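You operate a simulated robot arm through the tools that you are given. There is no shell and no other tool.

You are at the controls of a simulated robot arm. One attempt, no reset.

JOB
Fit the yellow sensor on the mast's stud, swing it to the reel, lock it and test it.
Fine: free the orange lock knob first; the green lamp stays lit.

It is judged by the outcome, as a careful person would: the job done as asked, and still so three seconds after it is handed in. It fails if anything else is knocked over, pushed out of place, dropped, spilled or broken.

ROBOT AND FRAMES
A 7-joint arm with a two-finger parallel gripper, fixed in place. Base frame: the origin is at the foot of the arm, x ahead of it, y to its left, z up. Readings come in cm, rad, newtons and seconds.
With the tool pointing down near the work surface it reaches from about 12 to 52 cm from the base axis. Its first joint turns from -1.152 to 1.152 rad. Payload 2.4 kg.
The TCP is the grasp point between the finger pads, 3 cm short of the fingertips. In the tool frame z runs along the fingers and y along their closing line. Largest opening 9.4 cm; finger width 2.8, thickness 1; the body of the gripper, 5 by 9.6 cm, starts 5.5 cm behind the TCP.
Orientation is that of the tool frame in the base frame, as [roll, pitch, yaw] about the fixed x, y, z axes, in that order (R = Rz(yaw) Ry(pitch) Rx(roll)). With the fingers straight down and closing along the base's y, the tool's x points along the base's -x, its y along +y and its z along -z.

CONTROLS
- The arm moves only by the tool drive_tool. Its arguments are lists of equal length, an entry for each row: "xyz": the shift along the base's x, y, z in mm, a list of three; "rotation": the turn, a rotation vector about the base's x, y, z in rad, a list of three; "claw": the finger opening in mm, from 0 to 94. In form: {"xyz": [[tx, ty, tz], ...], "rotation": [[rx, ry, rz], ...], "claw": [claw, ...]}. A call has 1 to 20 rows; each row is the pose to reach, as a shift and turn from the pose commanded when the call began. Rows are played at 5 a second. More than 5 cm and 0.15 rad between two rows, or a gripper value outside its range, and nothing of the call is played. A pose out of reach is approached as far as the arm can. The call stops where the force on the tool passes 40 N (or 10 N more than at its start, if that is more) or the arm is blocked; 0.2 s more then pass. Each finger travels about 15.3 cm/s and halts on what it meets, pressing with about 32 N; the grip force reading is that of the motor and also rises with nothing between the fingers. The clock runs only during rows and for 0.2 s after the last one: add rows that repeat a pose to give the fingers time. It gives the time, the measured TCP pose, the force on the tool (base axes), the opening and the grip force at its end, in the units of the frame above (readings bear some noise), with the torque about the TCP (base axes, N m) and any sound that the robot's microphone picked up.
- Cameras (640 x 400 px; columns grow to the right, rows downward): "scene" is fixed at [5.5, 49.47, 144.4]; the picture's right is [-0.51, -0.86, 0.00], its down [-0.50, 0.30, -0.81] and it looks along [0.70, -0.41, -0.59] (base axes); focal length 266 px, centre (320, 200). "wrist" rides on the gripper at [7.6, 1.4, -10.2] in the tool frame; the picture's right is [-0.18, 0.98, 0.00], its down [-0.75, -0.14, -0.64] and it looks along [-0.63, -0.12, 0.77] (tool axes); focal length 243 px, centre (320, 200). There is no depth. A picture from a camera that has moved, and an enlarged one, comes with that camera's place and axes in the base frame and with its lens.
- get_image(camera): a new picture of that camera. The clock stands still meanwhile.
- close_up(camera, box): a new picture of the part [left, top, right, bottom] of that camera's present view, enlarged. The clock stands still meanwhile.
- hand_in(): hands the job in; it is judged then, once.

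Places have to be worked out from the pictures, the camera data and where the tool is seen. Open the gripper and draw the arm clear of the work before you hand the job in, unless the task says otherwise.

The tools are called after "Call:" by a JSON object that holds its "method" and its "body". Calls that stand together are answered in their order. drive_tool: Moves the arm, as the interface text tells. Its arguments: {"type":"object","properties":{"xyz":{"type":"array","items":{"type":"array","items":{"type":"number"}}},"rotation":{"type":"array","items":{"type":"array","items":{"type":"number"}}},"claw":{"type":"array","items":{"type":"number"}}},"required":["xyz","rotation","claw"]} The other tools are called the same way: get_image (camera) takes a picture; close_up (camera, box) takes an enlarged picture of a part of a camera's view; hand_in () hands the job in.

At the start:

```text
t: 0.0
eef_pos: [44.0, 8.57, 126.38]
ee_rot: [3.141, 0.001, 3.142]
contact_force: [0.2, -1.0, -0.1]
ft_torque: [-0.05, 0.02, 0.01]
gripper_width: 9.39
gripper_force: 0.0
```

scene: 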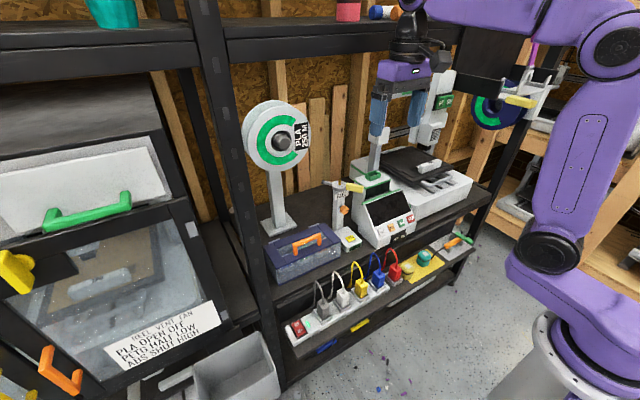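
wrist: 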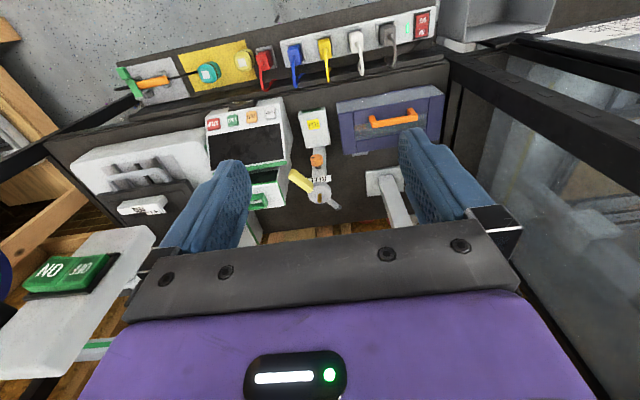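

I'll look closely at the scene before moving: the mast, knob, sensors and the reel.

Call:
{"method": "close_up", "body": {"camera": "scene", "box": [300, 160, 430, 260]}}

Call:
{"method": "close_up", "body": {"camera": "scene", "box": [270, 220, 480, 350]}}

Call:
{"method": "close_up", "body": {"camera": "wrist", "box": [250, 90, 400, 220]}}

Call:
{"method": "close_up", "body": {"camera": "scene", "box": [230, 90, 330, 250]}}

Call:
{"method": "close_up", "body": {"camera": "wrist", "box": [100, 20, 300, 150]}}

Call:
{"method": "close_up", "body": {"camera": "scene", "box": [400, 50, 580, 170]}}

```text
4.00 times, centred on (365, 210) of scene
camera zoom: at [5.5, 49.47, 144.4], right [-0.51, -0.86, 0.0], down [-0.5, 0.3, -0.81], along [0.7, -0.41, -0.59], focal length 1062 px, centre (140, 160)
```

zoom: 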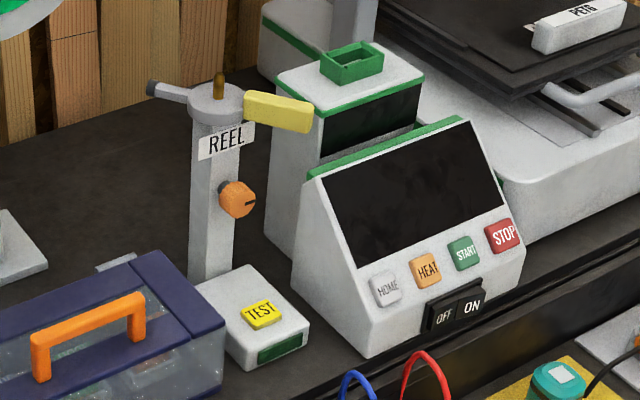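

```text
3.05 times, centred on (375, 285) of scene
camera zoom: at [5.5, 49.47, 144.4], right [-0.51, -0.86, 0.0], down [-0.5, 0.3, -0.81], along [0.7, -0.41, -0.59], focal length 809 px, centre (152, -59)
```

zoom: 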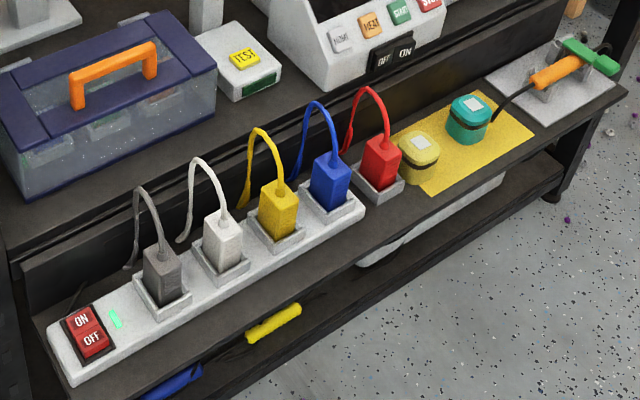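

```text
3.08 times, centred on (325, 155) of wrist
camera zoom: at [36.26, 9.79, 136.53], right [0.18, 0.98, 0.0], down [0.75, -0.14, 0.64], along [0.63, -0.12, -0.77], focal length 746 px, centre (305, 338)
```

zoom: 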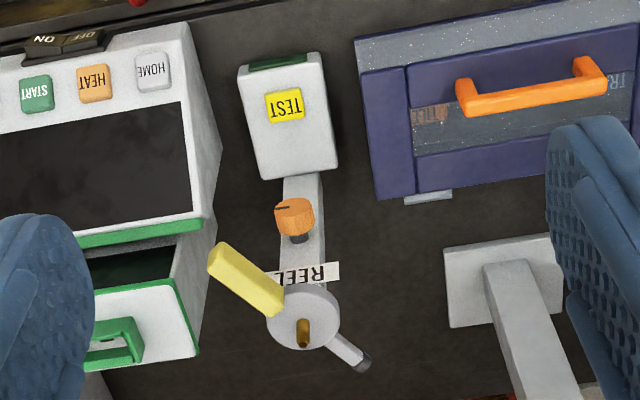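

```text
2.50 times, centred on (280, 170) of scene
camera zoom: at [5.5, 49.47, 144.4], right [-0.51, -0.86, 0.0], down [-0.5, 0.3, -0.81], along [0.7, -0.41, -0.59], focal length 664 px, centre (420, 275)
```

zoom: 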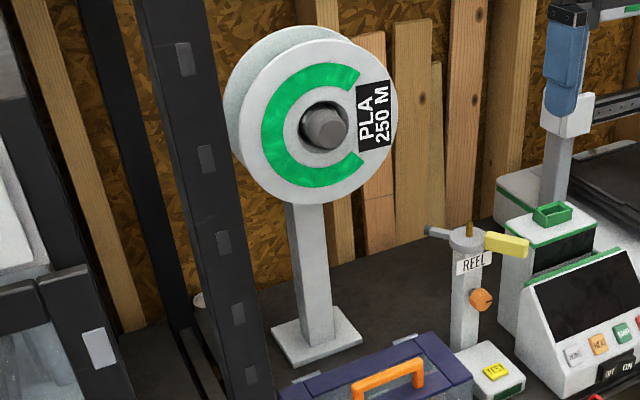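

```text
3.08 times, centred on (200, 85) of wrist
camera zoom: at [36.26, 9.79, 136.53], right [0.18, 0.98, 0.0], down [0.75, -0.14, 0.64], along [0.63, -0.12, -0.77], focal length 746 px, centre (689, 554)
```

zoom: 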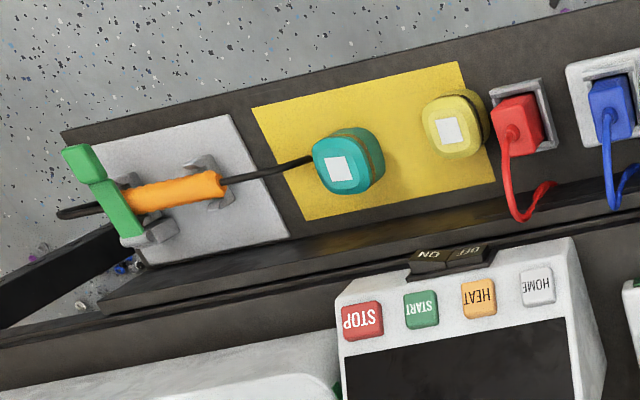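

```text
3.33 times, centred on (490, 110) of scene
camera zoom: at [5.5, 49.47, 144.4], right [-0.51, -0.86, 0.0], down [-0.5, 0.3, -0.81], along [0.7, -0.41, -0.59], focal length 885 px, centre (-247, 500)
```

zoom: 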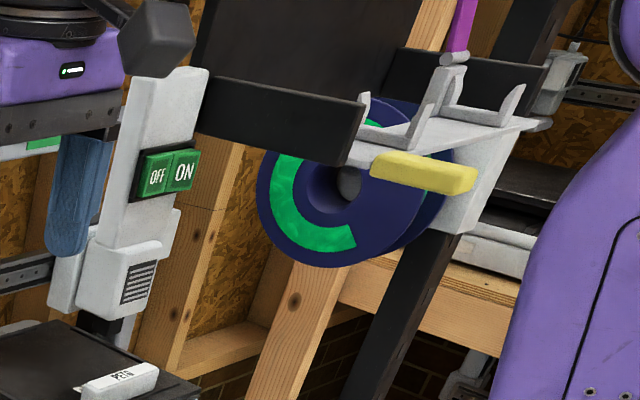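

The stud looks to be near (71, 3, 95), the knob near (67, 3, 83) and TEST near (62, 3, 72.5); the yellow puck lies on the yellow mat. I'll enlarge these further before moving.

Call:
{"method": "close_up", "body": {"camera": "scene", "box": [325, 170, 385, 208]}}

Call:
{"method": "close_up", "body": {"camera": "scene", "box": [335, 205, 385, 255]}}

Call:
{"method": "close_up", "body": {"camera": "scene", "box": [385, 240, 455, 290]}}

Call:
{"method": "close_up", "body": {"camera": "wrist", "box": [285, 140, 345, 215]}}

Call:
{"method": "close_up", "body": {"camera": "wrist", "box": [180, 30, 280, 100]}}

```text
10.53 times, centred on (355, 189) of scene
camera zoom: at [5.5, 49.47, 144.4], right [-0.51, -0.86, 0.0], down [-0.5, 0.3, -0.81], along [0.7, -0.41, -0.59], focal length 2794 px, centre (-48, 316)
```

zoom: 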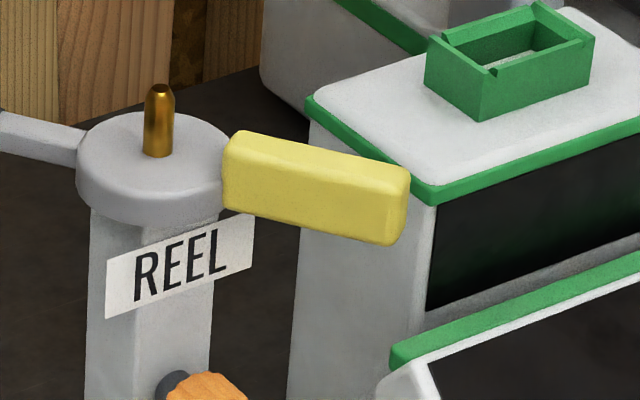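

```text
8.00 times, centred on (360, 230) of scene
camera zoom: at [5.5, 49.47, 144.4], right [-0.51, -0.86, 0.0], down [-0.5, 0.3, -0.81], along [0.7, -0.41, -0.59], focal length 2124 px, centre (0, -40)
```

zoom: 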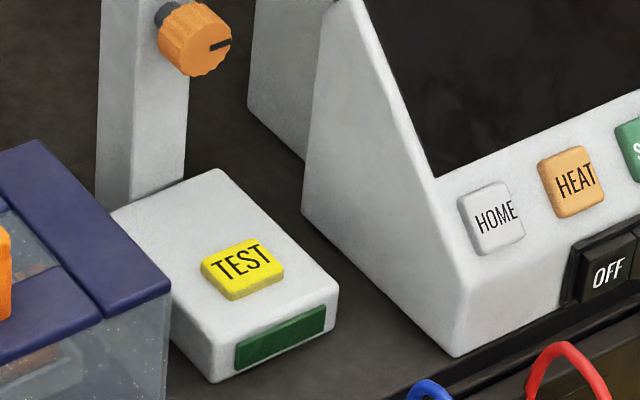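

```text
8.00 times, centred on (420, 265) of scene
camera zoom: at [5.5, 49.47, 144.4], right [-0.51, -0.86, 0.0], down [-0.5, 0.3, -0.81], along [0.7, -0.41, -0.59], focal length 2124 px, centre (-480, -320)
```

zoom: 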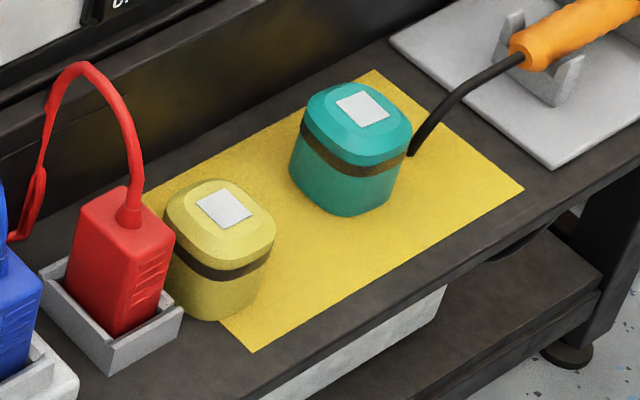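

```text
5.33 times, centred on (315, 178) of wrist
camera zoom: at [36.26, 9.79, 136.53], right [0.18, 0.98, 0.0], down [0.75, -0.14, 0.64], along [0.63, -0.12, -0.77], focal length 1294 px, centre (347, 320)
```

zoom: 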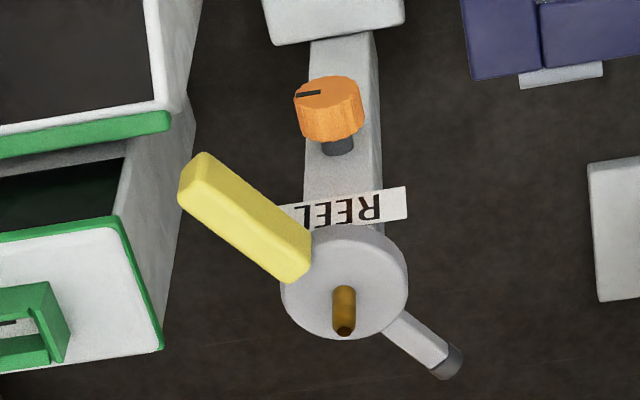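

```text
5.71 times, centred on (230, 65) of wrist
camera zoom: at [36.26, 9.79, 136.53], right [0.18, 0.98, 0.0], down [0.75, -0.14, 0.64], along [0.63, -0.12, -0.77], focal length 1386 px, centre (834, 971)
```

zoom: 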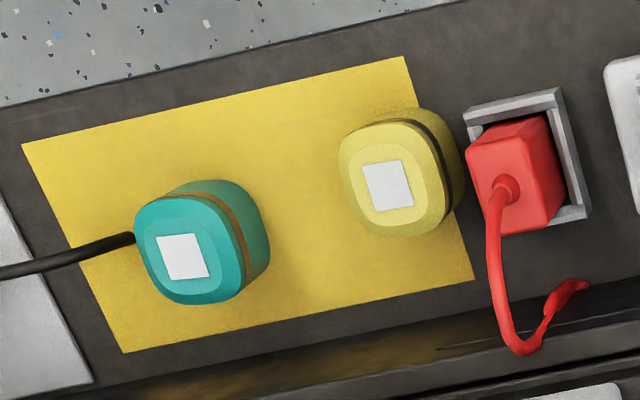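

The stud tip triangulates to about (70.4, 3.3, 95.8), and the yellow puck's top to about (45.7, -12.3, 66). I'll tilt the tool 45° forward and come down in front of the mast to view the knob and head from close up.

Call:
{"method": "drive_tool", "body": {"xyz": [[0, -5, -30], [0, -15, -70], [0, -25, -110], [0, -35, -150], [0, -45, -190], [0, -55, -230], [0, -55, -260]], "rotation": [[0, -0.12, 0], [0, -0.24, 0], [0, -0.36, 0], [0, -0.48, 0], [0, -0.6, 0], [0, -0.7, 0], [0, -0.785, 0]], "claw": [94, 94, 94, 94, 94, 94, 94]}}

Call:
{"method": "get_image", "body": {"camera": "wrist"}}

Call:
{"method": "get_image", "body": {"camera": "scene"}}

```text
t: 1.8
eef_pos: [44.29, 8.09, 100.19]
ee_rot: [-3.14, 0.786, -2.989]
contact_force: [-0.4, 0.0, 0.2]
ft_torque: [-0.01, 0.01, 0.04]
gripper_width: 9.38
gripper_force: 0.1
stopped in row 7: the arm was blocked; the commanded pose is now the measured one
```

```text
taken
camera wrist: at [31.58, 7.6, 102.05], right [-0.02, 0.99, 0.13], down [0.1, -0.13, 0.99], along [0.99, 0.03, -0.1], focal length 243 px, centre (320, 200)
```

wrist: 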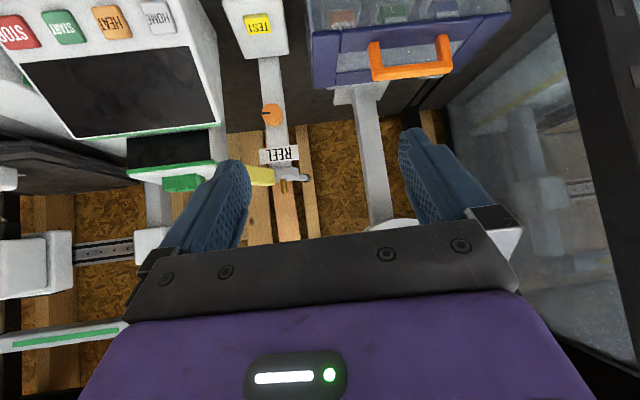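

```text
taken
```

scene: 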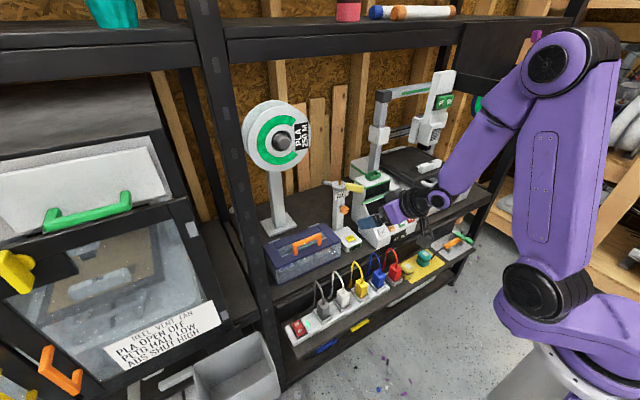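

The move stopped about 5 cm short in y with a 0.15 rad yaw drift and no force on the tool. I'll command the missing shift in slow steps to see what limits it.

Call:
{"method": "drive_tool", "body": {"xyz": [[0, -10, 0], [0, -20, 0], [0, -30, 0], [0, -40, 0], [0, -50, 0], [0, -50, 0]], "rotation": [[0, 0, -0.03], [0, 0, -0.06], [0, 0, -0.09], [0, 0, -0.12], [0, 0, -0.15], [0, 0, -0.15]], "claw": [94, 94, 94, 94, 94, 94]}}

```text
t: 3.2
eef_pos: [44.19, 3.07, 100.12]
ee_rot: [-3.142, 0.786, 3.14]
contact_force: [-0.1, 0.0, -0.9]
ft_torque: [0.0, 0.04, 0.0]
gripper_width: 9.41
gripper_force: 0.0
```

It works at a slower pace. Now at (44.2, 3.1, 100), I'll look at the mast and reel.

Call:
{"method": "get_image", "body": {"camera": "wrist"}}

Call:
{"method": "close_up", "body": {"camera": "wrist", "box": [220, 80, 360, 220]}}

```text
taken
camera wrist: at [31.64, 4.41, 102.01], right [0.13, 0.98, 0.13], down [0.08, -0.14, 0.99], along [0.99, -0.12, -0.1], focal length 243 px, centre (320, 200)
```

wrist: 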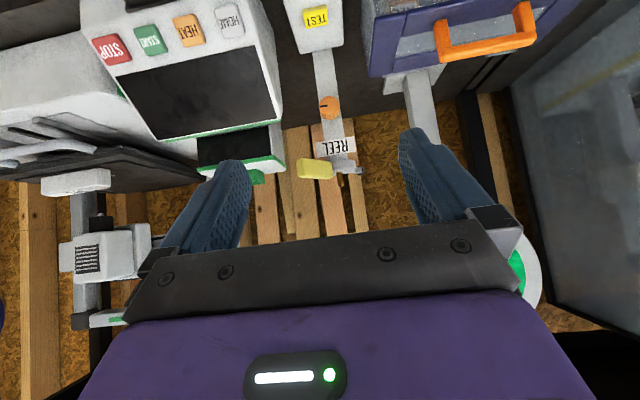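

```text
2.86 times, centred on (290, 150) of wrist
camera zoom: at [31.64, 4.41, 102.01], right [0.13, 0.98, 0.13], down [0.08, -0.14, 0.99], along [0.99, -0.12, -0.1], focal length 693 px, centre (406, 343)
```

zoom: 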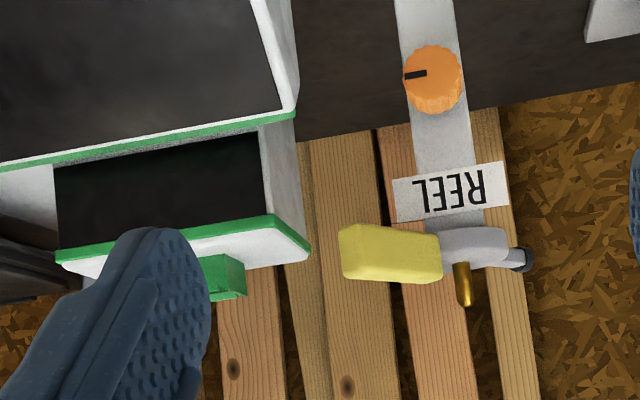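

The knob face sits at about (66.5, 3.4, 84.8), its axis facing the robot, with its mark pointing to -y; the stud tip is near (70.1, 3.5, 96.2). Next I'll level the tool to horizontal at a safe height.

Call:
{"method": "drive_tool", "body": {"xyz": [[0, 0, 0], [0, 0, 0], [0, 0, 0], [0, 0, 0], [0, 0, 0], [0, 0, 0], [0, 0, 0], [0, 0, 0]], "rotation": [[0, -0.1, 0], [0, -0.2, 0], [0, -0.3, 0], [0, -0.4, 0], [0, -0.5, 0], [0, -0.6, 0], [0, -0.7, 0], [0, -0.785, 0]], "claw": [60, 60, 60, 60, 60, 60, 60, 60]}}

Call:
{"method": "get_image", "body": {"camera": "scene"}}

Call:
{"method": "get_image", "body": {"camera": "wrist"}}

```text
t: 5.0
eef_pos: [44.23, 3.04, 100.34]
ee_rot: [-0.004, 1.569, -0.002]
contact_force: [0.4, 1.1, 0.2]
ft_torque: [0.0, 0.02, -0.03]
gripper_width: 5.98
gripper_force: 0.0
```

```text
taken
```

scene: 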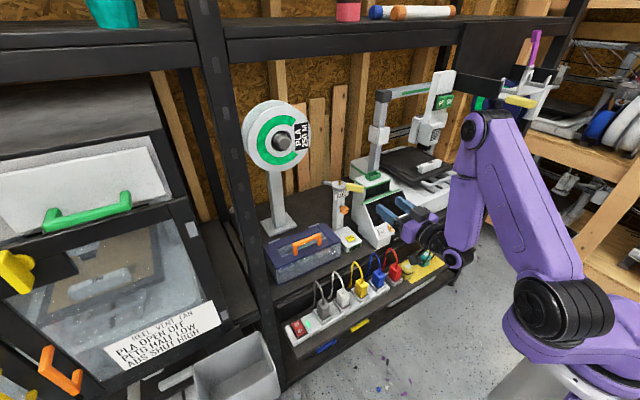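

```text
taken
camera wrist: at [34.02, 4.44, 92.62], right [0.0, 0.98, 0.18], down [-0.64, -0.14, 0.75], along [0.77, -0.12, 0.63], focal length 243 px, centre (320, 200)
```

wrist: 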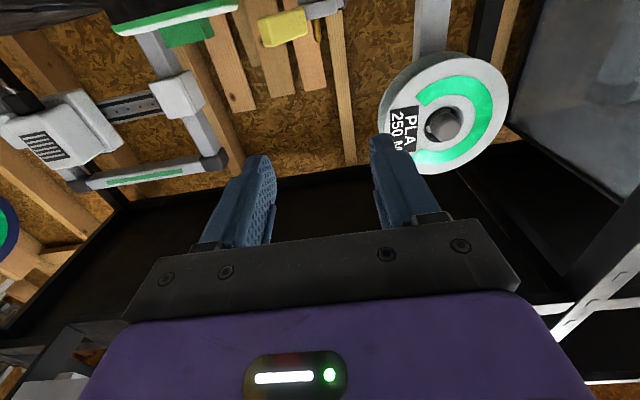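

The reel hub is near (74.5, 22, 113), to the left of and above the mast. I'll roll the tool so the wrist camera goes to the -y side, leaving clearance below, and see whether the joints permit it.

Call:
{"method": "drive_tool", "body": {"xyz": [[0, 0, 0], [0, 0, 0], [0, 0, 0], [0, 0, 0], [0, 0, 0], [0, 0, 0], [0, 0, 0], [0, 0, 0], [0, 0, 0], [0, 0, 0], [0, 0, 0], [0, 0, 0], [0, 0, 0], [0, 0, 0]], "rotation": [[-0.12, 0, 0], [-0.24, 0, 0], [-0.36, 0, 0], [-0.48, 0, 0], [-0.6, 0, 0], [-0.72, 0, 0], [-0.84, 0, 0], [-0.96, 0, 0], [-1.08, 0, 0], [-1.2, 0, 0], [-1.32, 0, 0], [-1.44, 0, 0], [-1.57, 0, 0], [-1.57, 0, 0]], "claw": [60, 60, 60, 60, 60, 60, 60, 60, 60, 60, 60, 60, 60, 60]}}

Call:
{"method": "get_image", "body": {"camera": "wrist"}}

```text
t: 8.0
eef_pos: [44.29, 3.15, 100.1]
ee_rot: [-1.57, 0.001, -1.571]
contact_force: [0.2, 0.3, -0.7]
ft_torque: [-0.03, 0.02, 0.03]
gripper_width: 6.0
gripper_force: 0.2
```

```text
taken
camera wrist: at [34.06, -4.54, 98.72], right [0.0, 0.18, -0.98], down [-0.64, 0.75, 0.14], along [0.77, 0.63, 0.12], focal length 243 px, centre (320, 200)
```

wrist: 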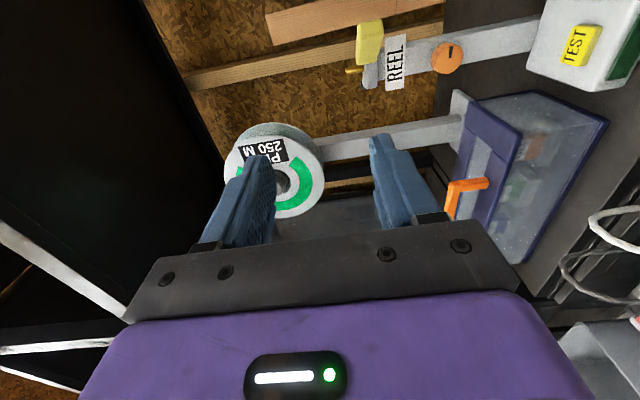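

The roll is fine. I'll check that a further 90° (camera on top) is reachable in free space, since turning the knob counter-clockwise will need it.

Call:
{"method": "drive_tool", "body": {"xyz": [[0, 0, 0], [0, 0, 0], [0, 0, 0], [0, 0, 0], [0, 0, 0], [0, 0, 0], [0, 0, 0], [0, 0, 0], [0, 0, 0], [0, 0, 0], [0, 0, 0], [0, 0, 0], [0, 0, 0], [0, 0, 0]], "rotation": [[-0.12, 0, 0], [-0.24, 0, 0], [-0.36, 0, 0], [-0.48, 0, 0], [-0.6, 0, 0], [-0.72, 0, 0], [-0.84, 0, 0], [-0.96, 0, 0], [-1.08, 0, 0], [-1.2, 0, 0], [-1.32, 0, 0], [-1.44, 0, 0], [-1.57, 0, 0], [-1.57, 0, 0]], "claw": [60, 60, 60, 60, 60, 60, 60, 60, 60, 60, 60, 60, 60, 60]}}

Call:
{"method": "get_image", "body": {"camera": "wrist"}}

```text
t: 11.0
eef_pos: [50.77, 0.59, 106.07]
ee_rot: [-1.851, -1.511, -1.269]
contact_force: [-0.7, 0.3, -0.1]
ft_torque: [0.0, -0.02, 0.02]
gripper_width: 6.0
gripper_force: 0.0
out of reach, approached as far as the arm can: row 12, 13
```

```text
taken
camera wrist: at [40.72, -1.6, 113.77], right [0.02, -0.97, -0.24], down [-0.66, 0.17, -0.73], along [0.75, 0.17, -0.64], focal length 243 px, centre (320, 200)
```

wrist: 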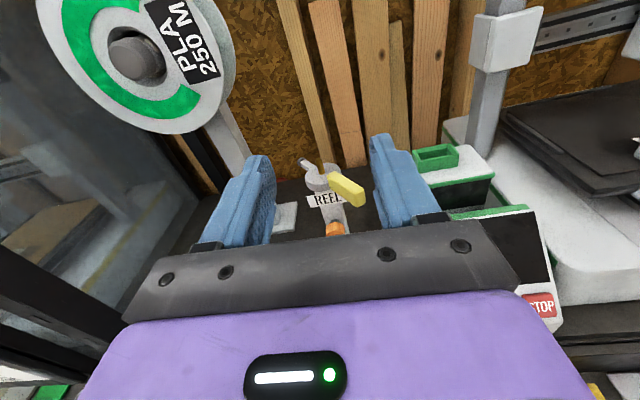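

Roll reaches nearly 180° but not quite, so I'll keep it within about 1.3 rad. This view from behind and above is useful for the head orientation.

Call:
{"method": "close_up", "body": {"camera": "wrist", "box": [270, 140, 390, 240]}}

```text
4.00 times, centred on (330, 190) of wrist
camera zoom: at [40.72, -1.6, 113.77], right [0.02, -0.97, -0.24], down [-0.66, 0.17, -0.73], along [0.75, 0.17, -0.64], focal length 970 px, centre (280, 240)
```

zoom: 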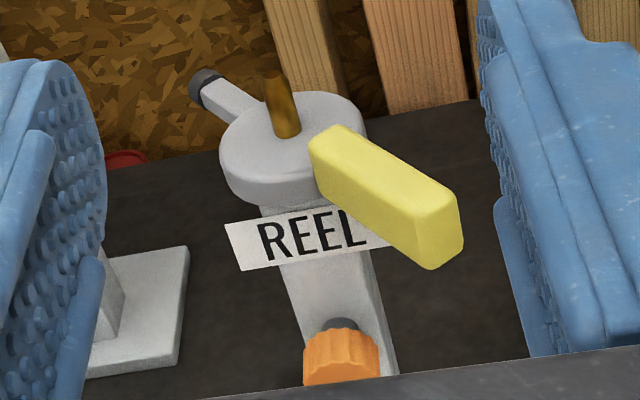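

Now rolling back toward camera-at-side so I can approach the knob.

Call:
{"method": "drive_tool", "body": {"xyz": [[0, 0, 0], [0, 0, 0], [0, 0, 0], [0, 0, 0], [0, 0, 0], [0, 0, 0], [0, 0, 0], [0, 0, 0], [0, 0, 0], [0, 0, 0], [0, 0, 0], [0, 0, 0]], "rotation": [[0.12, 0, 0], [0.24, 0, 0], [0.36, 0, 0], [0.48, 0, 0], [0.6, 0, 0], [0.72, 0, 0], [0.84, 0, 0], [0.96, 0, 0], [1.08, 0, 0], [1.2, 0, 0], [1.3, 0, 0], [1.3, 0, 0]], "claw": [60, 60, 60, 60, 60, 60, 60, 60, 60, 60, 60, 60]}}

```text
t: 13.6
eef_pos: [44.3, 3.11, 100.2]
ee_rot: [-1.569, -0.266, -1.571]
contact_force: [-0.6, 0.2, 0.0]
ft_torque: [-0.02, -0.03, -0.02]
gripper_width: 6.01
gripper_force: 0.0
out of reach, approached as far as the arm can: row 1, 2
```

I'll descend to the knob's height and stand off about 10 cm in front of it.

Call:
{"method": "drive_tool", "body": {"xyz": [[20, 0, -25], [40, 1, -50], [60, 2, -75], [80, 3, -100], [100, 3, -130], [110, 3, -154], [110, 3, -154]], "rotation": [[0.1, 0, 0], [0.2, 0, 0], [0.3, 0, 0], [0.37, 0, 0], [0.37, 0, 0], [0.37, 0, 0], [0.37, 0, 0]], "claw": [60, 60, 60, 60, 60, 60, 60]}}

Call:
{"method": "get_image", "body": {"camera": "wrist"}}

Call:
{"method": "get_image", "body": {"camera": "scene"}}

```text
t: 15.2
eef_pos: [55.34, 3.28, 84.71]
ee_rot: [-1.571, 0.102, -1.571]
contact_force: [0.7, 0.2, 0.0]
ft_torque: [0.01, -0.01, -0.02]
gripper_width: 6.02
gripper_force: 0.2
```

```text
taken
camera wrist: at [45.09, -4.16, 82.53], right [0.0, 0.28, -0.96], down [-0.64, 0.74, 0.22], along [0.77, 0.62, 0.18], focal length 243 px, centre (320, 200)
```

wrist: 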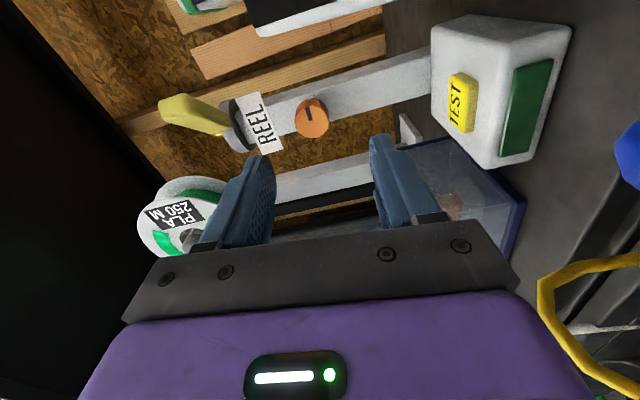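

```text
taken
```

scene: 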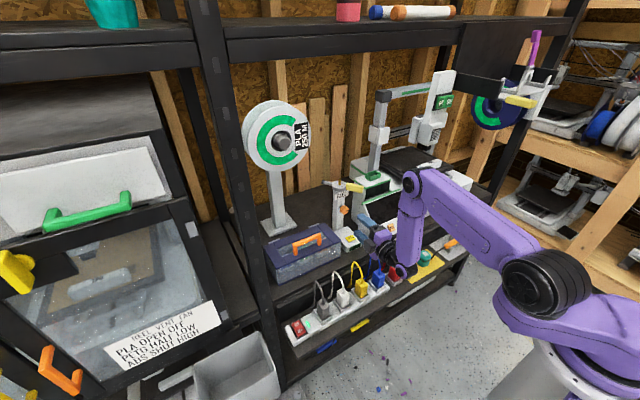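

The knob appears where expected; a close-up will refine its centre.

Call:
{"method": "close_up", "body": {"camera": "wrist", "box": [220, 60, 400, 180]}}

```text
3.33 times, centred on (310, 120) of wrist
camera zoom: at [45.09, -4.16, 82.53], right [0.0, 0.28, -0.96], down [-0.64, 0.74, 0.22], along [0.77, 0.62, 0.18], focal length 809 px, centre (353, 467)
```

zoom: 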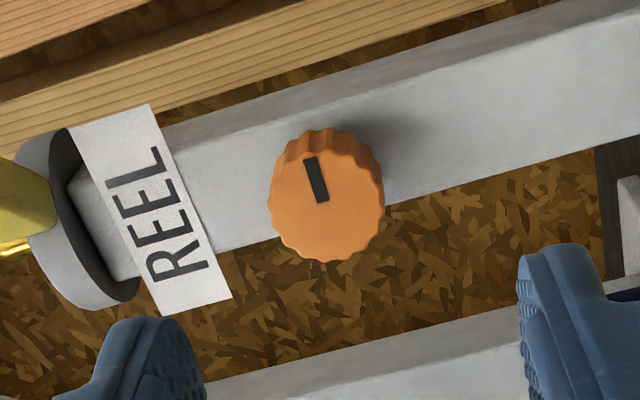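

Knob centre is about (66, 3.6, 85.3), about 3.3 cm across. I'll advance with the fingers open above and below it, stopping with fingertips near x=67.6.

Call:
{"method": "drive_tool", "body": {"xyz": [[0, 3, 6], [20, 3, 6], [40, 3, 6], [55, 3, 6], [70, 3, 6], [80, 3, 6], [86, 3, 6], [92, 3, 6], [92, 3, 6]], "rotation": [[0, 0, 0], [0, 0, 0], [0, 0, 0], [0, 0, 0], [0, 0, 0], [0, 0, 0], [0, 0, 0], [0, 0, 0], [0, 0, 0]], "claw": [60, 60, 60, 60, 60, 60, 60, 60, 60]}}

Call:
{"method": "get_image", "body": {"camera": "wrist"}}

Call:
{"method": "close_up", "body": {"camera": "scene", "box": [310, 160, 430, 260]}}

```text
t: 17.2
eef_pos: [64.36, 3.63, 85.12]
ee_rot: [-1.571, 0.101, -1.571]
contact_force: [-1.4, 0.7, -1.2]
ft_torque: [-0.03, -0.04, 0.0]
gripper_width: 5.98
gripper_force: 0.0
```

```text
taken
camera wrist: at [54.23, -3.87, 83.16], right [0.0, 0.28, -0.96], down [-0.64, 0.74, 0.22], along [0.77, 0.61, 0.18], focal length 243 px, centre (320, 200)
```

wrist: 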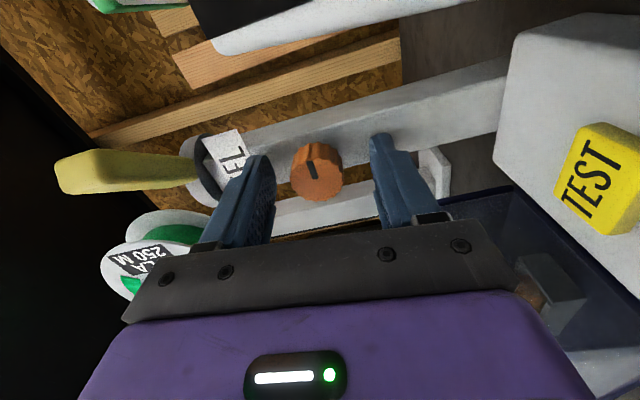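

```text
4.00 times, centred on (370, 210) of scene
camera zoom: at [5.5, 49.47, 144.4], right [-0.51, -0.86, 0.0], down [-0.5, 0.3, -0.81], along [0.7, -0.41, -0.59], focal length 1062 px, centre (120, 160)
```

zoom: 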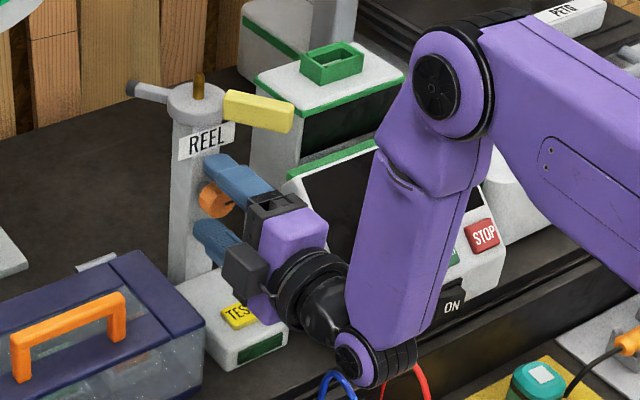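

The fingers straddle the knob, whose face is at about x=66.3. I'll ease forward 6 mm and close gently on it.

Call:
{"method": "drive_tool", "body": {"xyz": [[3, 0, 2], [6, 0, 2], [6, 0, 2], [6, 0, 2], [6, 0, 2], [6, 0, 2]], "rotation": [[0, 0, 0], [0, 0, 0], [0, 0, 0], [0, 0, 0], [0, 0, 0], [0, 0, 0]], "claw": [60, 60, 45, 36, 30, 28]}}

Call:
{"method": "get_image", "body": {"camera": "wrist"}}

```text
t: 18.6
eef_pos: [64.95, 3.55, 85.54]
ee_rot: [-1.571, 0.102, -1.573]
contact_force: [-34.8, -1.5, 7.2]
ft_torque: [0.12, -0.68, 0.2]
gripper_width: 4.01
gripper_force: 10.8
```

```text
taken
camera wrist: at [54.68, -3.86, 83.32], right [0.0, 0.28, -0.96], down [-0.64, 0.74, 0.22], along [0.77, 0.61, 0.18], focal length 243 px, centre (320, 200)
```

wrist: 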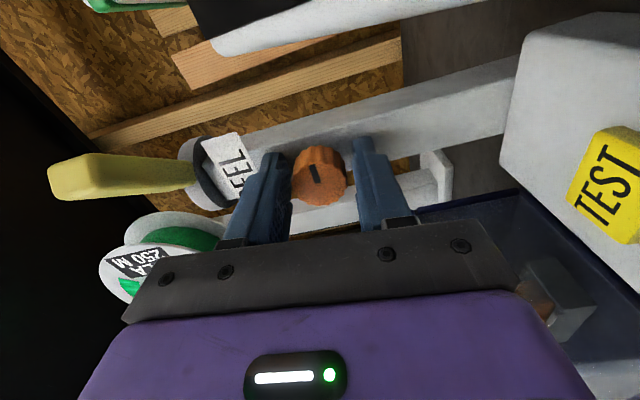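

The force of -35 N along x means the fingertips press on the mast. I'll back off 5 mm and then close.

Call:
{"method": "drive_tool", "body": {"xyz": [[-3, 0, 0], [-5, 0, 0], [-5, 0, 0], [-5, 0, 0], [-5, 0, 0], [-5, 0, 0]], "rotation": [[0, 0, 0], [0, 0, 0], [0, 0, 0], [0, 0, 0], [0, 0, 0], [0, 0, 0]], "claw": [42, 42, 36, 30, 28, 28]}}

Call:
{"method": "get_image", "body": {"camera": "wrist"}}

```text
t: 20.0
eef_pos: [64.5, 3.72, 85.42]
ee_rot: [-1.573, 0.102, -1.57]
contact_force: [3.8, 1.3, -1.9]
ft_torque: [0.02, 0.32, -0.07]
gripper_width: 2.93
gripper_force: 44.8
```

```text
taken
camera wrist: at [54.34, -3.78, 83.33], right [0.0, 0.28, -0.96], down [-0.64, 0.74, 0.22], along [0.77, 0.62, 0.18], focal length 243 px, centre (320, 200)
```

wrist: 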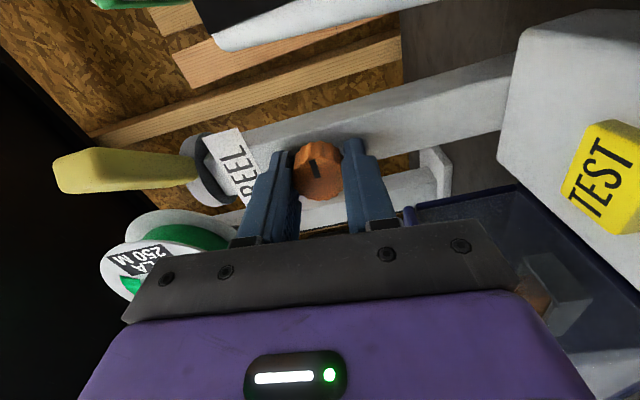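

The knob is gripped (2.9 cm). I'll turn it counter-clockwise a little as seen from the robot, watching the torque.

Call:
{"method": "drive_tool", "body": {"xyz": [[0, 0, 0], [0, 0, 0], [0, 0, 0], [0, 0, 0]], "rotation": [[-0.1, 0, 0], [-0.2, 0, 0], [-0.3, 0, 0], [-0.3, 0, 0]], "claw": [28, 28, 28, 28]}}

Call:
{"method": "close_up", "body": {"camera": "wrist", "box": [220, 100, 420, 240]}}

```text
t: 21.0
eef_pos: [64.51, 3.73, 85.44]
ee_rot: [-1.576, -0.201, -1.57]
contact_force: [3.3, 4.9, -13.9]
ft_torque: [0.02, -0.42, -1.08]
gripper_width: 2.96
gripper_force: 44.8
```

```text
2.86 times, centred on (320, 170) of wrist
camera zoom: at [54.35, -4.1, 85.61], right [0.0, -0.02, -1.0], down [-0.64, 0.77, -0.01], along [0.77, 0.64, -0.01], focal length 693 px, centre (320, 286)
```

zoom: 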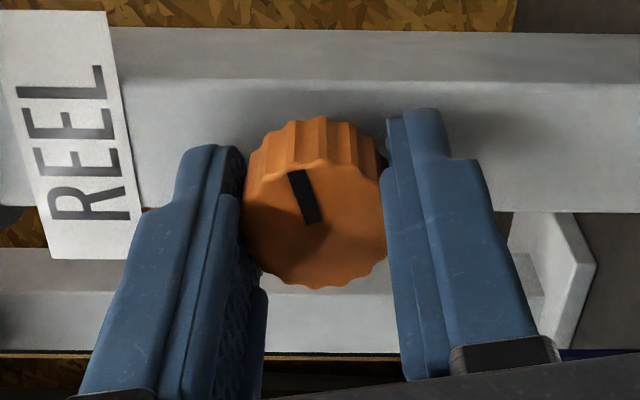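

The knob turns with the fingers, with nearly no torque. I'll keep turning counter-clockwise toward vertical.

Call:
{"method": "drive_tool", "body": {"xyz": [[0, 0, 0], [0, 0, 0], [0, 0, 0], [0, 0, 0], [0, 0, 0], [0, 0, 0]], "rotation": [[-0.1, 0, 0], [-0.2, 0, 0], [-0.3, 0, 0], [-0.4, 0, 0], [-0.5, 0, 0], [-0.5, 0, 0]], "claw": [28, 28, 28, 28, 28, 28]}}

Call:
{"method": "close_up", "body": {"camera": "wrist", "box": [220, 100, 420, 240]}}

```text
t: 22.4
eef_pos: [64.51, 3.64, 85.41]
ee_rot: [-1.576, -0.7, -1.57]
contact_force: [22.3, -2.4, -21.9]
ft_torque: [0.06, 0.02, 0.62]
gripper_width: 2.94
gripper_force: 44.8
```

```text
2.86 times, centred on (320, 170) of wrist
camera zoom: at [54.34, -3.21, 89.31], right [0.0, -0.49, -0.87], down [-0.64, 0.67, -0.38], along [0.77, 0.56, -0.32], focal length 693 px, centre (320, 286)
```

zoom: 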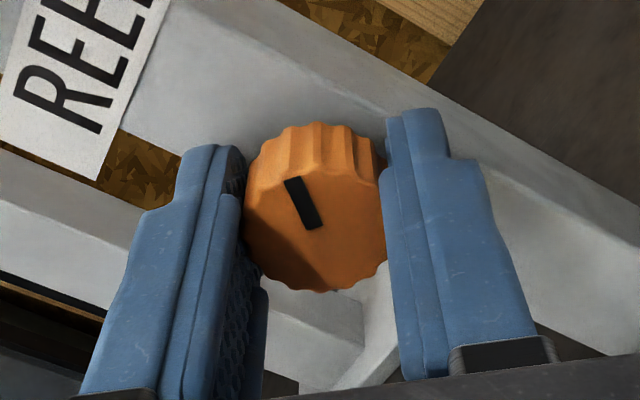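

Still turning freely at 0.8 rad in total; there is some side load (z -22 N, x +22 N), so I'll relax the pose by about a millimetre while turning the rest of the way.

Call:
{"method": "drive_tool", "body": {"xyz": [[1, 0, -1], [1, 0, -2], [1, 0, -2], [1, 0, -2], [1, 0, -2], [1, 0, -2]], "rotation": [[-0.1, 0, 0], [-0.2, 0, 0], [-0.3, 0, 0], [-0.4, 0, 0], [-0.5, 0, 0], [-0.5, 0, 0]], "claw": [28, 28, 28, 28, 28, 28]}}

Call:
{"method": "close_up", "body": {"camera": "wrist", "box": [220, 100, 420, 240]}}

```text
t: 23.8
eef_pos: [64.48, 3.48, 85.37]
ee_rot: [-1.564, -1.201, -1.577]
contact_force: [-31.6, -9.4, 5.9]
ft_torque: [0.02, -0.51, -0.02]
gripper_width: 2.96
gripper_force: 44.3
```

```text
2.86 times, centred on (320, 170) of wrist
camera zoom: at [54.33, -0.58, 91.97], right [0.0, -0.85, -0.53], down [-0.64, 0.41, -0.65], along [0.77, 0.34, -0.54], focal length 693 px, centre (320, 286)
```

zoom: 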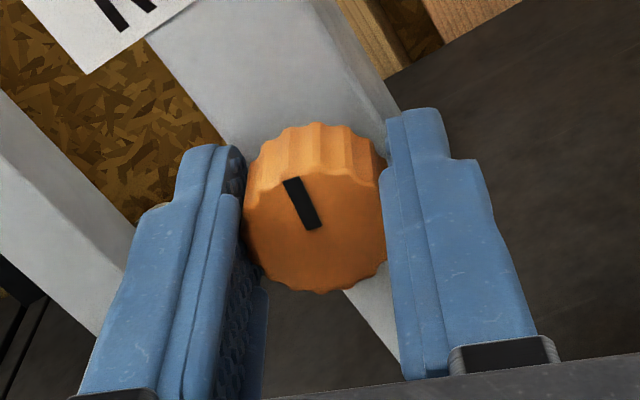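

The knob is 1.3 rad round with no stop felt; the -32 N along x comes from my 1 mm advance. I'll back that off and turn another 0.15 rad to bring the mark to vertical.

Call:
{"method": "drive_tool", "body": {"xyz": [[-1, 0, 0], [-1.5, 0, 0], [-1.5, 0, 0]], "rotation": [[-0.08, 0, 0], [-0.15, 0, 0], [-0.15, 0, 0]], "claw": [28, 28, 28]}}

Call:
{"method": "close_up", "body": {"camera": "scene", "box": [310, 160, 430, 260]}}

```text
t: 24.6
eef_pos: [64.65, 3.41, 85.4]
ee_rot: [-1.562, -1.349, -1.583]
contact_force: [-11.5, -11.5, 1.5]
ft_torque: [0.0, -0.08, -0.14]
gripper_width: 2.95
gripper_force: 44.9
```

```text
4.00 times, centred on (370, 210) of scene
camera zoom: at [5.47, 49.44, 144.41], right [-0.51, -0.86, 0.0], down [-0.5, 0.3, -0.81], along [0.7, -0.41, -0.59], focal length 1062 px, centre (120, 160)
```

zoom: 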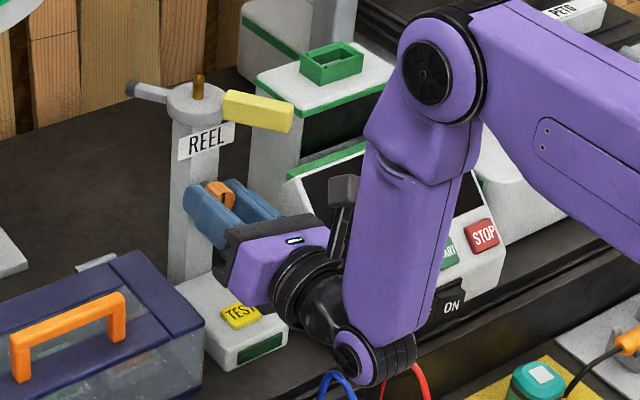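

The mark now points nearly straight up. I'll open the fingers and withdraw straight back, then look.

Call:
{"method": "drive_tool", "body": {"xyz": [[0, 0, 0], [0, 0, 0], [-15, 0, 0], [-35, 0, 0], [-60, 0, 0], [-85, 0, 0], [-85, 0, 0]], "rotation": [[0, 0, 0], [0, 0, 0], [0, 0, 0], [0, 0, 0], [0, 0, 0], [0, 0, 0], [0, 0, 0]], "claw": [45, 60, 60, 60, 60, 60, 60]}}

Call:
{"method": "get_image", "body": {"camera": "wrist"}}

Call:
{"method": "close_up", "body": {"camera": "scene", "box": [310, 160, 430, 260]}}

```text
t: 26.2
eef_pos: [56.02, 3.61, 85.55]
ee_rot: [-1.566, -1.348, -1.576]
contact_force: [-0.2, -0.6, -0.3]
ft_torque: [0.02, -0.01, 0.01]
gripper_width: 5.98
gripper_force: 0.1
```

```text
taken
camera wrist: at [45.8, 0.6, 92.58], right [0.0, -0.92, -0.4], down [-0.64, 0.3, -0.7], along [0.77, 0.25, -0.59], focal length 243 px, centre (320, 200)
```

wrist: 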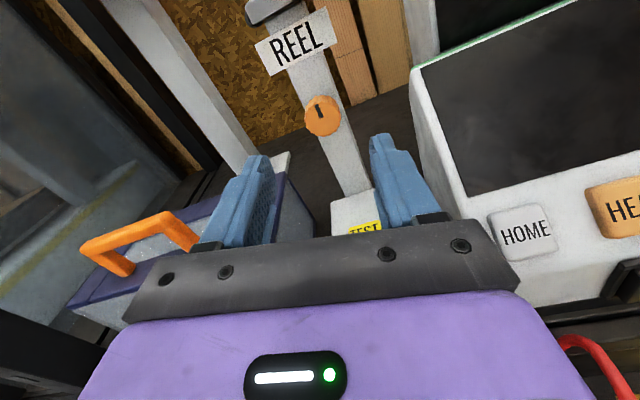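

```text
4.00 times, centred on (370, 210) of scene
camera zoom: at [5.5, 49.47, 144.4], right [-0.51, -0.86, 0.0], down [-0.5, 0.3, -0.81], along [0.7, -0.41, -0.59], focal length 1062 px, centre (120, 160)
```

zoom: 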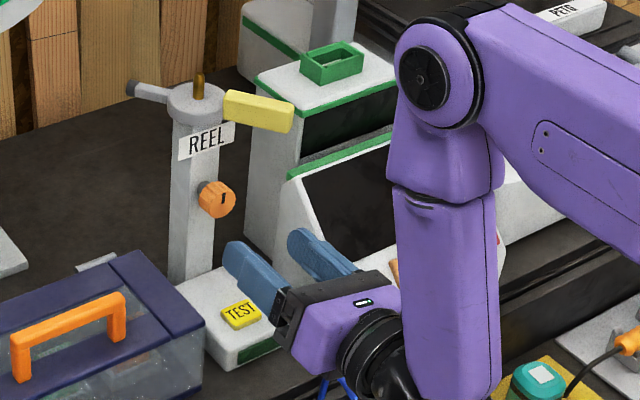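

The knob's mark now stands vertical. Next, the sensor: I'll retract to free space and unroll the wrist.

Call:
{"method": "drive_tool", "body": {"xyz": [[-20, 0, 15], [-40, 0, 30], [-60, 0, 50], [-80, 0, 70], [-100, 0, 90], [-115, 0, 110], [-115, 0, 130], [-115, 0, 145], [-115, 0, 145], [-115, 0, 145], [-115, 0, 145], [-115, 0, 145]], "rotation": [[0.0, 0, 0], [0.12, 0, 0], [0.24, 0, 0], [0.36, 0, 0], [0.5, 0, 0], [0.64, 0, 0], [0.78, 0, 0], [0.92, 0, 0], [1.06, 0, 0], [1.2, 0, 0], [1.34, 0, 0], [1.34, 0, 0]], "claw": [60, 60, 60, 60, 60, 60, 60, 60, 60, 60, 60, 60]}}

Call:
{"method": "drive_tool", "body": {"xyz": [[0, 0, 0], [0, 0, 0], [0, 0, 0], [0, 0, 0], [0, 0, 0], [0, 0, 0], [0, 0, 0], [0, 0, 0], [0, 0, 0], [0, 0, 0], [0, 0, 0], [0, 0, 0], [0, 0, 0]], "rotation": [[0.14, 0, 0], [0.28, 0, 0], [0.42, 0, 0], [0.56, 0, 0], [0.7, 0, 0], [0.84, 0, 0], [0.98, 0, 0], [1.12, 0, 0], [1.26, 0, 0], [1.4, 0, 0], [1.54, 0, 0], [1.58, 0, 0], [1.58, 0, 0]], "claw": [80, 80, 80, 80, 80, 80, 80, 80, 80, 80, 80, 80, 80]}}

```text
t: 28.8
eef_pos: [44.52, 3.65, 99.88]
ee_rot: [-1.571, -0.009, -1.57]
contact_force: [0.2, 0.3, -1.2]
ft_torque: [-0.04, -0.01, 0.03]
gripper_width: 6.01
gripper_force: 0.1
```

```text
t: 31.6
eef_pos: [44.46, 3.7, 99.81]
ee_rot: [1.995, 1.569, 1.992]
contact_force: [0.2, 0.7, 0.5]
ft_torque: [-0.01, -0.01, 0.0]
gripper_width: 8.01
gripper_force: 0.0
```

The tool is horizontal again, camera below. I'll tilt 45° down and move over toward the sensor for a close view.

Call:
{"method": "drive_tool", "body": {"xyz": [[-10, -15, 0], [-20, -35, 0], [-30, -55, 0], [-40, -80, 0], [-50, -105, -10], [-60, -130, -25], [-60, -150, -50], [-60, -160, -80], [-60, -160, -110], [-60, -160, -110]], "rotation": [[0, 0.1, 0], [0, 0.2, 0], [0, 0.3, 0], [0, 0.4, 0], [0, 0.5, 0], [0, 0.6, 0], [0, 0.7, 0], [0, 0.785, 0], [0, 0.785, 0], [0, 0.785, 0]], "claw": [80, 80, 80, 80, 80, 80, 80, 80, 80, 80]}}

Call:
{"method": "get_image", "body": {"camera": "wrist"}}

Call:
{"method": "get_image", "body": {"camera": "scene"}}

```text
t: 33.8
eef_pos: [38.31, -12.41, 89.04]
ee_rot: [-3.141, 0.784, -3.141]
contact_force: [-0.6, -1.1, 0.4]
ft_torque: [0.0, -0.01, -0.01]
gripper_width: 8.01
gripper_force: 0.1
```

```text
taken
camera wrist: at [25.75, -10.96, 90.87], right [0.13, 0.98, 0.13], down [0.08, -0.14, 0.99], along [0.99, -0.12, -0.1], focal length 243 px, centre (320, 200)
```

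wrist: 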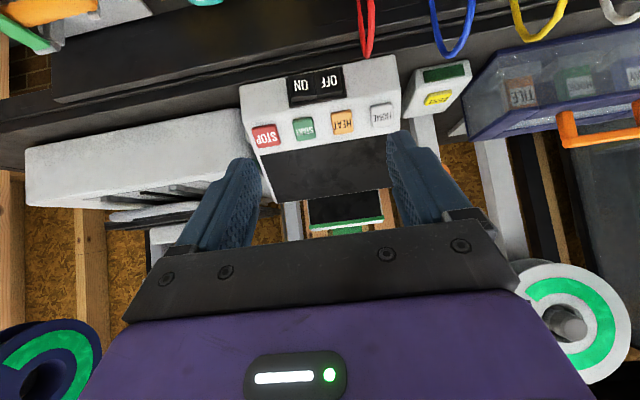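

```text
taken
```

scene: 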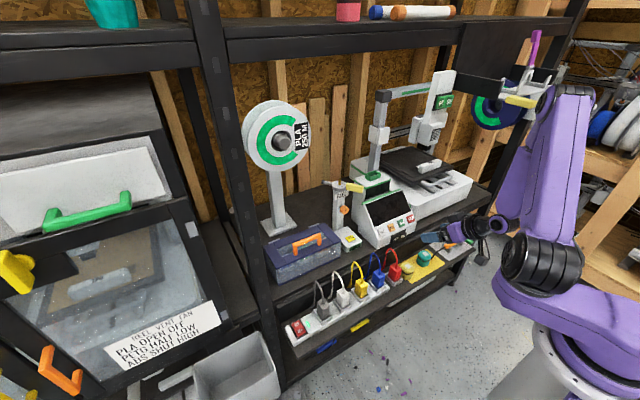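

The camera looks too level from here to see the sensor; I'll pitch the tool down to view it from above.

Call:
{"method": "drive_tool", "body": {"xyz": [[0, 0, 0], [0, 0, 0], [0, 0, 0], [0, 0, 0], [0, 0, 0], [0, 0, 0], [0, 0, 0]], "rotation": [[0, 0.12, 0], [0, 0.24, 0], [0, 0.36, 0], [0, 0.48, 0], [0, 0.6, 0], [0, 0.7, 0], [0, 0.7, 0]], "claw": [80, 80, 80, 80, 80, 80, 80]}}

Call:
{"method": "get_image", "body": {"camera": "wrist"}}

```text
t: 35.4
eef_pos: [38.99, -13.26, 88.88]
ee_rot: [-3.114, 0.16, -3.141]
contact_force: [0.4, 0.5, 0.6]
ft_torque: [-0.03, 0.0, 0.0]
gripper_width: 8.01
gripper_force: 0.1
out of reach, approached as far as the arm can: row 6
```

```text
taken
camera wrist: at [30.06, -11.57, 97.75], right [0.19, 0.98, 0.0], down [0.64, -0.12, 0.76], along [0.74, -0.14, -0.65], focal length 243 px, centre (320, 200)
```

wrist: 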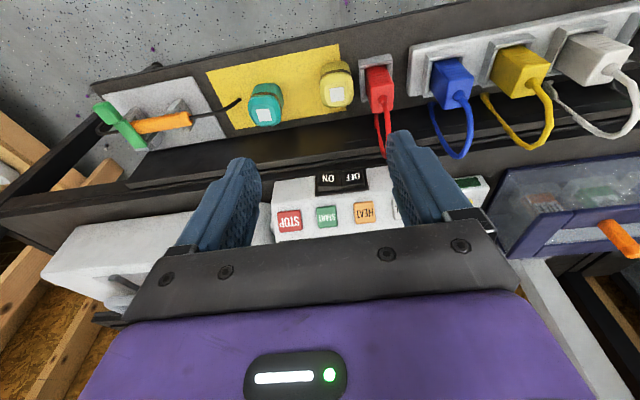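

The sensor's top again triangulates to about (45.6, -12.1, 66). I'll zoom in for its orientation and the clearance to the red plug.

Call:
{"method": "close_up", "body": {"camera": "wrist", "box": [220, 40, 420, 160]}}

Call:
{"method": "close_up", "body": {"camera": "scene", "box": [385, 240, 455, 290]}}

```text
3.20 times, centred on (320, 100) of wrist
camera zoom: at [30.06, -11.57, 97.75], right [0.19, 0.98, 0.0], down [0.64, -0.12, 0.76], along [0.74, -0.14, -0.65], focal length 776 px, centre (320, 520)
```

zoom: 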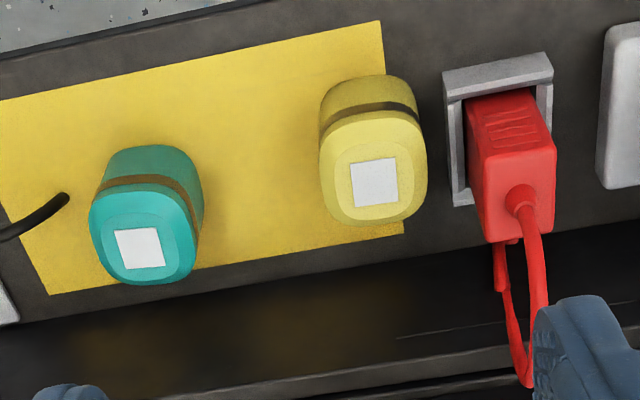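

```text
8.00 times, centred on (420, 265) of scene
camera zoom: at [5.5, 49.47, 144.4], right [-0.51, -0.86, 0.0], down [-0.5, 0.3, -0.81], along [0.7, -0.41, -0.59], focal length 2124 px, centre (-480, -320)
```

zoom: 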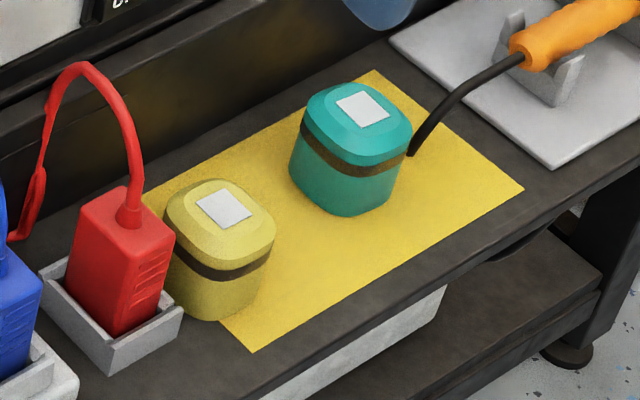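

The sensor is about 4.4 cm wide and roughly square to the base axes. The red plug's holder sits only ~0.9 cm away low down (2 cm up high), so I'll grip the sensor's upper half, with the opening limited to about 5.6 cm. I'm returning to a 45° pitch and the pre-grasp point.

Call:
{"method": "drive_tool", "body": {"xyz": [[0, 0, 0], [0, 0, 0], [0, 0, 0], [0, 0, 0], [0, 0, 0], [0, 0, 0], [0, 0, -20], [0, 0, -50], [0, 0, -80], [0, 0, -110], [5, 0, -140], [10, 0, -165], [10, 0, -165]], "rotation": [[0, -0.12, 0], [0, -0.24, 0], [0, -0.36, 0], [0, -0.48, 0], [0, -0.6, 0], [0, -0.7, 0], [0, -0.7, 0], [0, -0.7, 0], [0, -0.7, 0], [0, -0.7, 0], [0, -0.7, 0], [0, -0.7, 0], [0, -0.7, 0]], "claw": [56, 56, 56, 56, 56, 56, 56, 56, 56, 56, 56, 56, 56]}}

Call:
{"method": "get_image", "body": {"camera": "wrist"}}

Call:
{"method": "close_up", "body": {"camera": "scene", "box": [370, 220, 480, 300]}}

```text
t: 38.2
eef_pos: [39.4, -12.37, 72.38]
ee_rot: [-3.141, 0.785, 3.139]
contact_force: [0.3, 0.2, 0.6]
ft_torque: [0.0, 0.03, 0.01]
gripper_width: 5.6
gripper_force: 0.1
out of reach, approached as far as the arm can: row 2, 6
```

```text
taken
camera wrist: at [26.89, -10.95, 74.27], right [0.13, 0.98, 0.13], down [0.08, -0.14, 0.99], along [0.99, -0.12, -0.1], focal length 243 px, centre (320, 200)
```

wrist: 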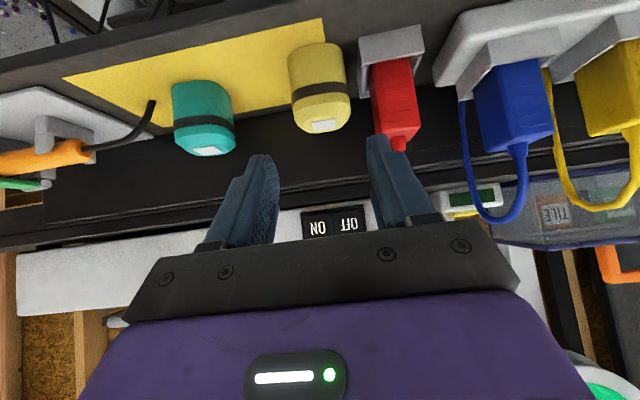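

```text
5.00 times, centred on (425, 260) of scene
camera zoom: at [5.5, 49.47, 144.4], right [-0.51, -0.86, 0.0], down [-0.5, 0.3, -0.81], along [0.7, -0.41, -0.59], focal length 1327 px, centre (-205, -100)
```

zoom: 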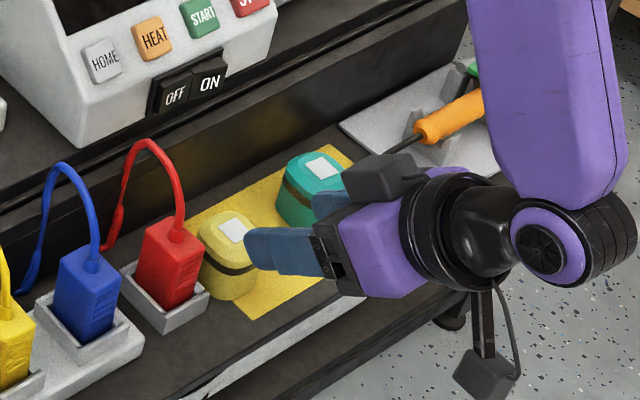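

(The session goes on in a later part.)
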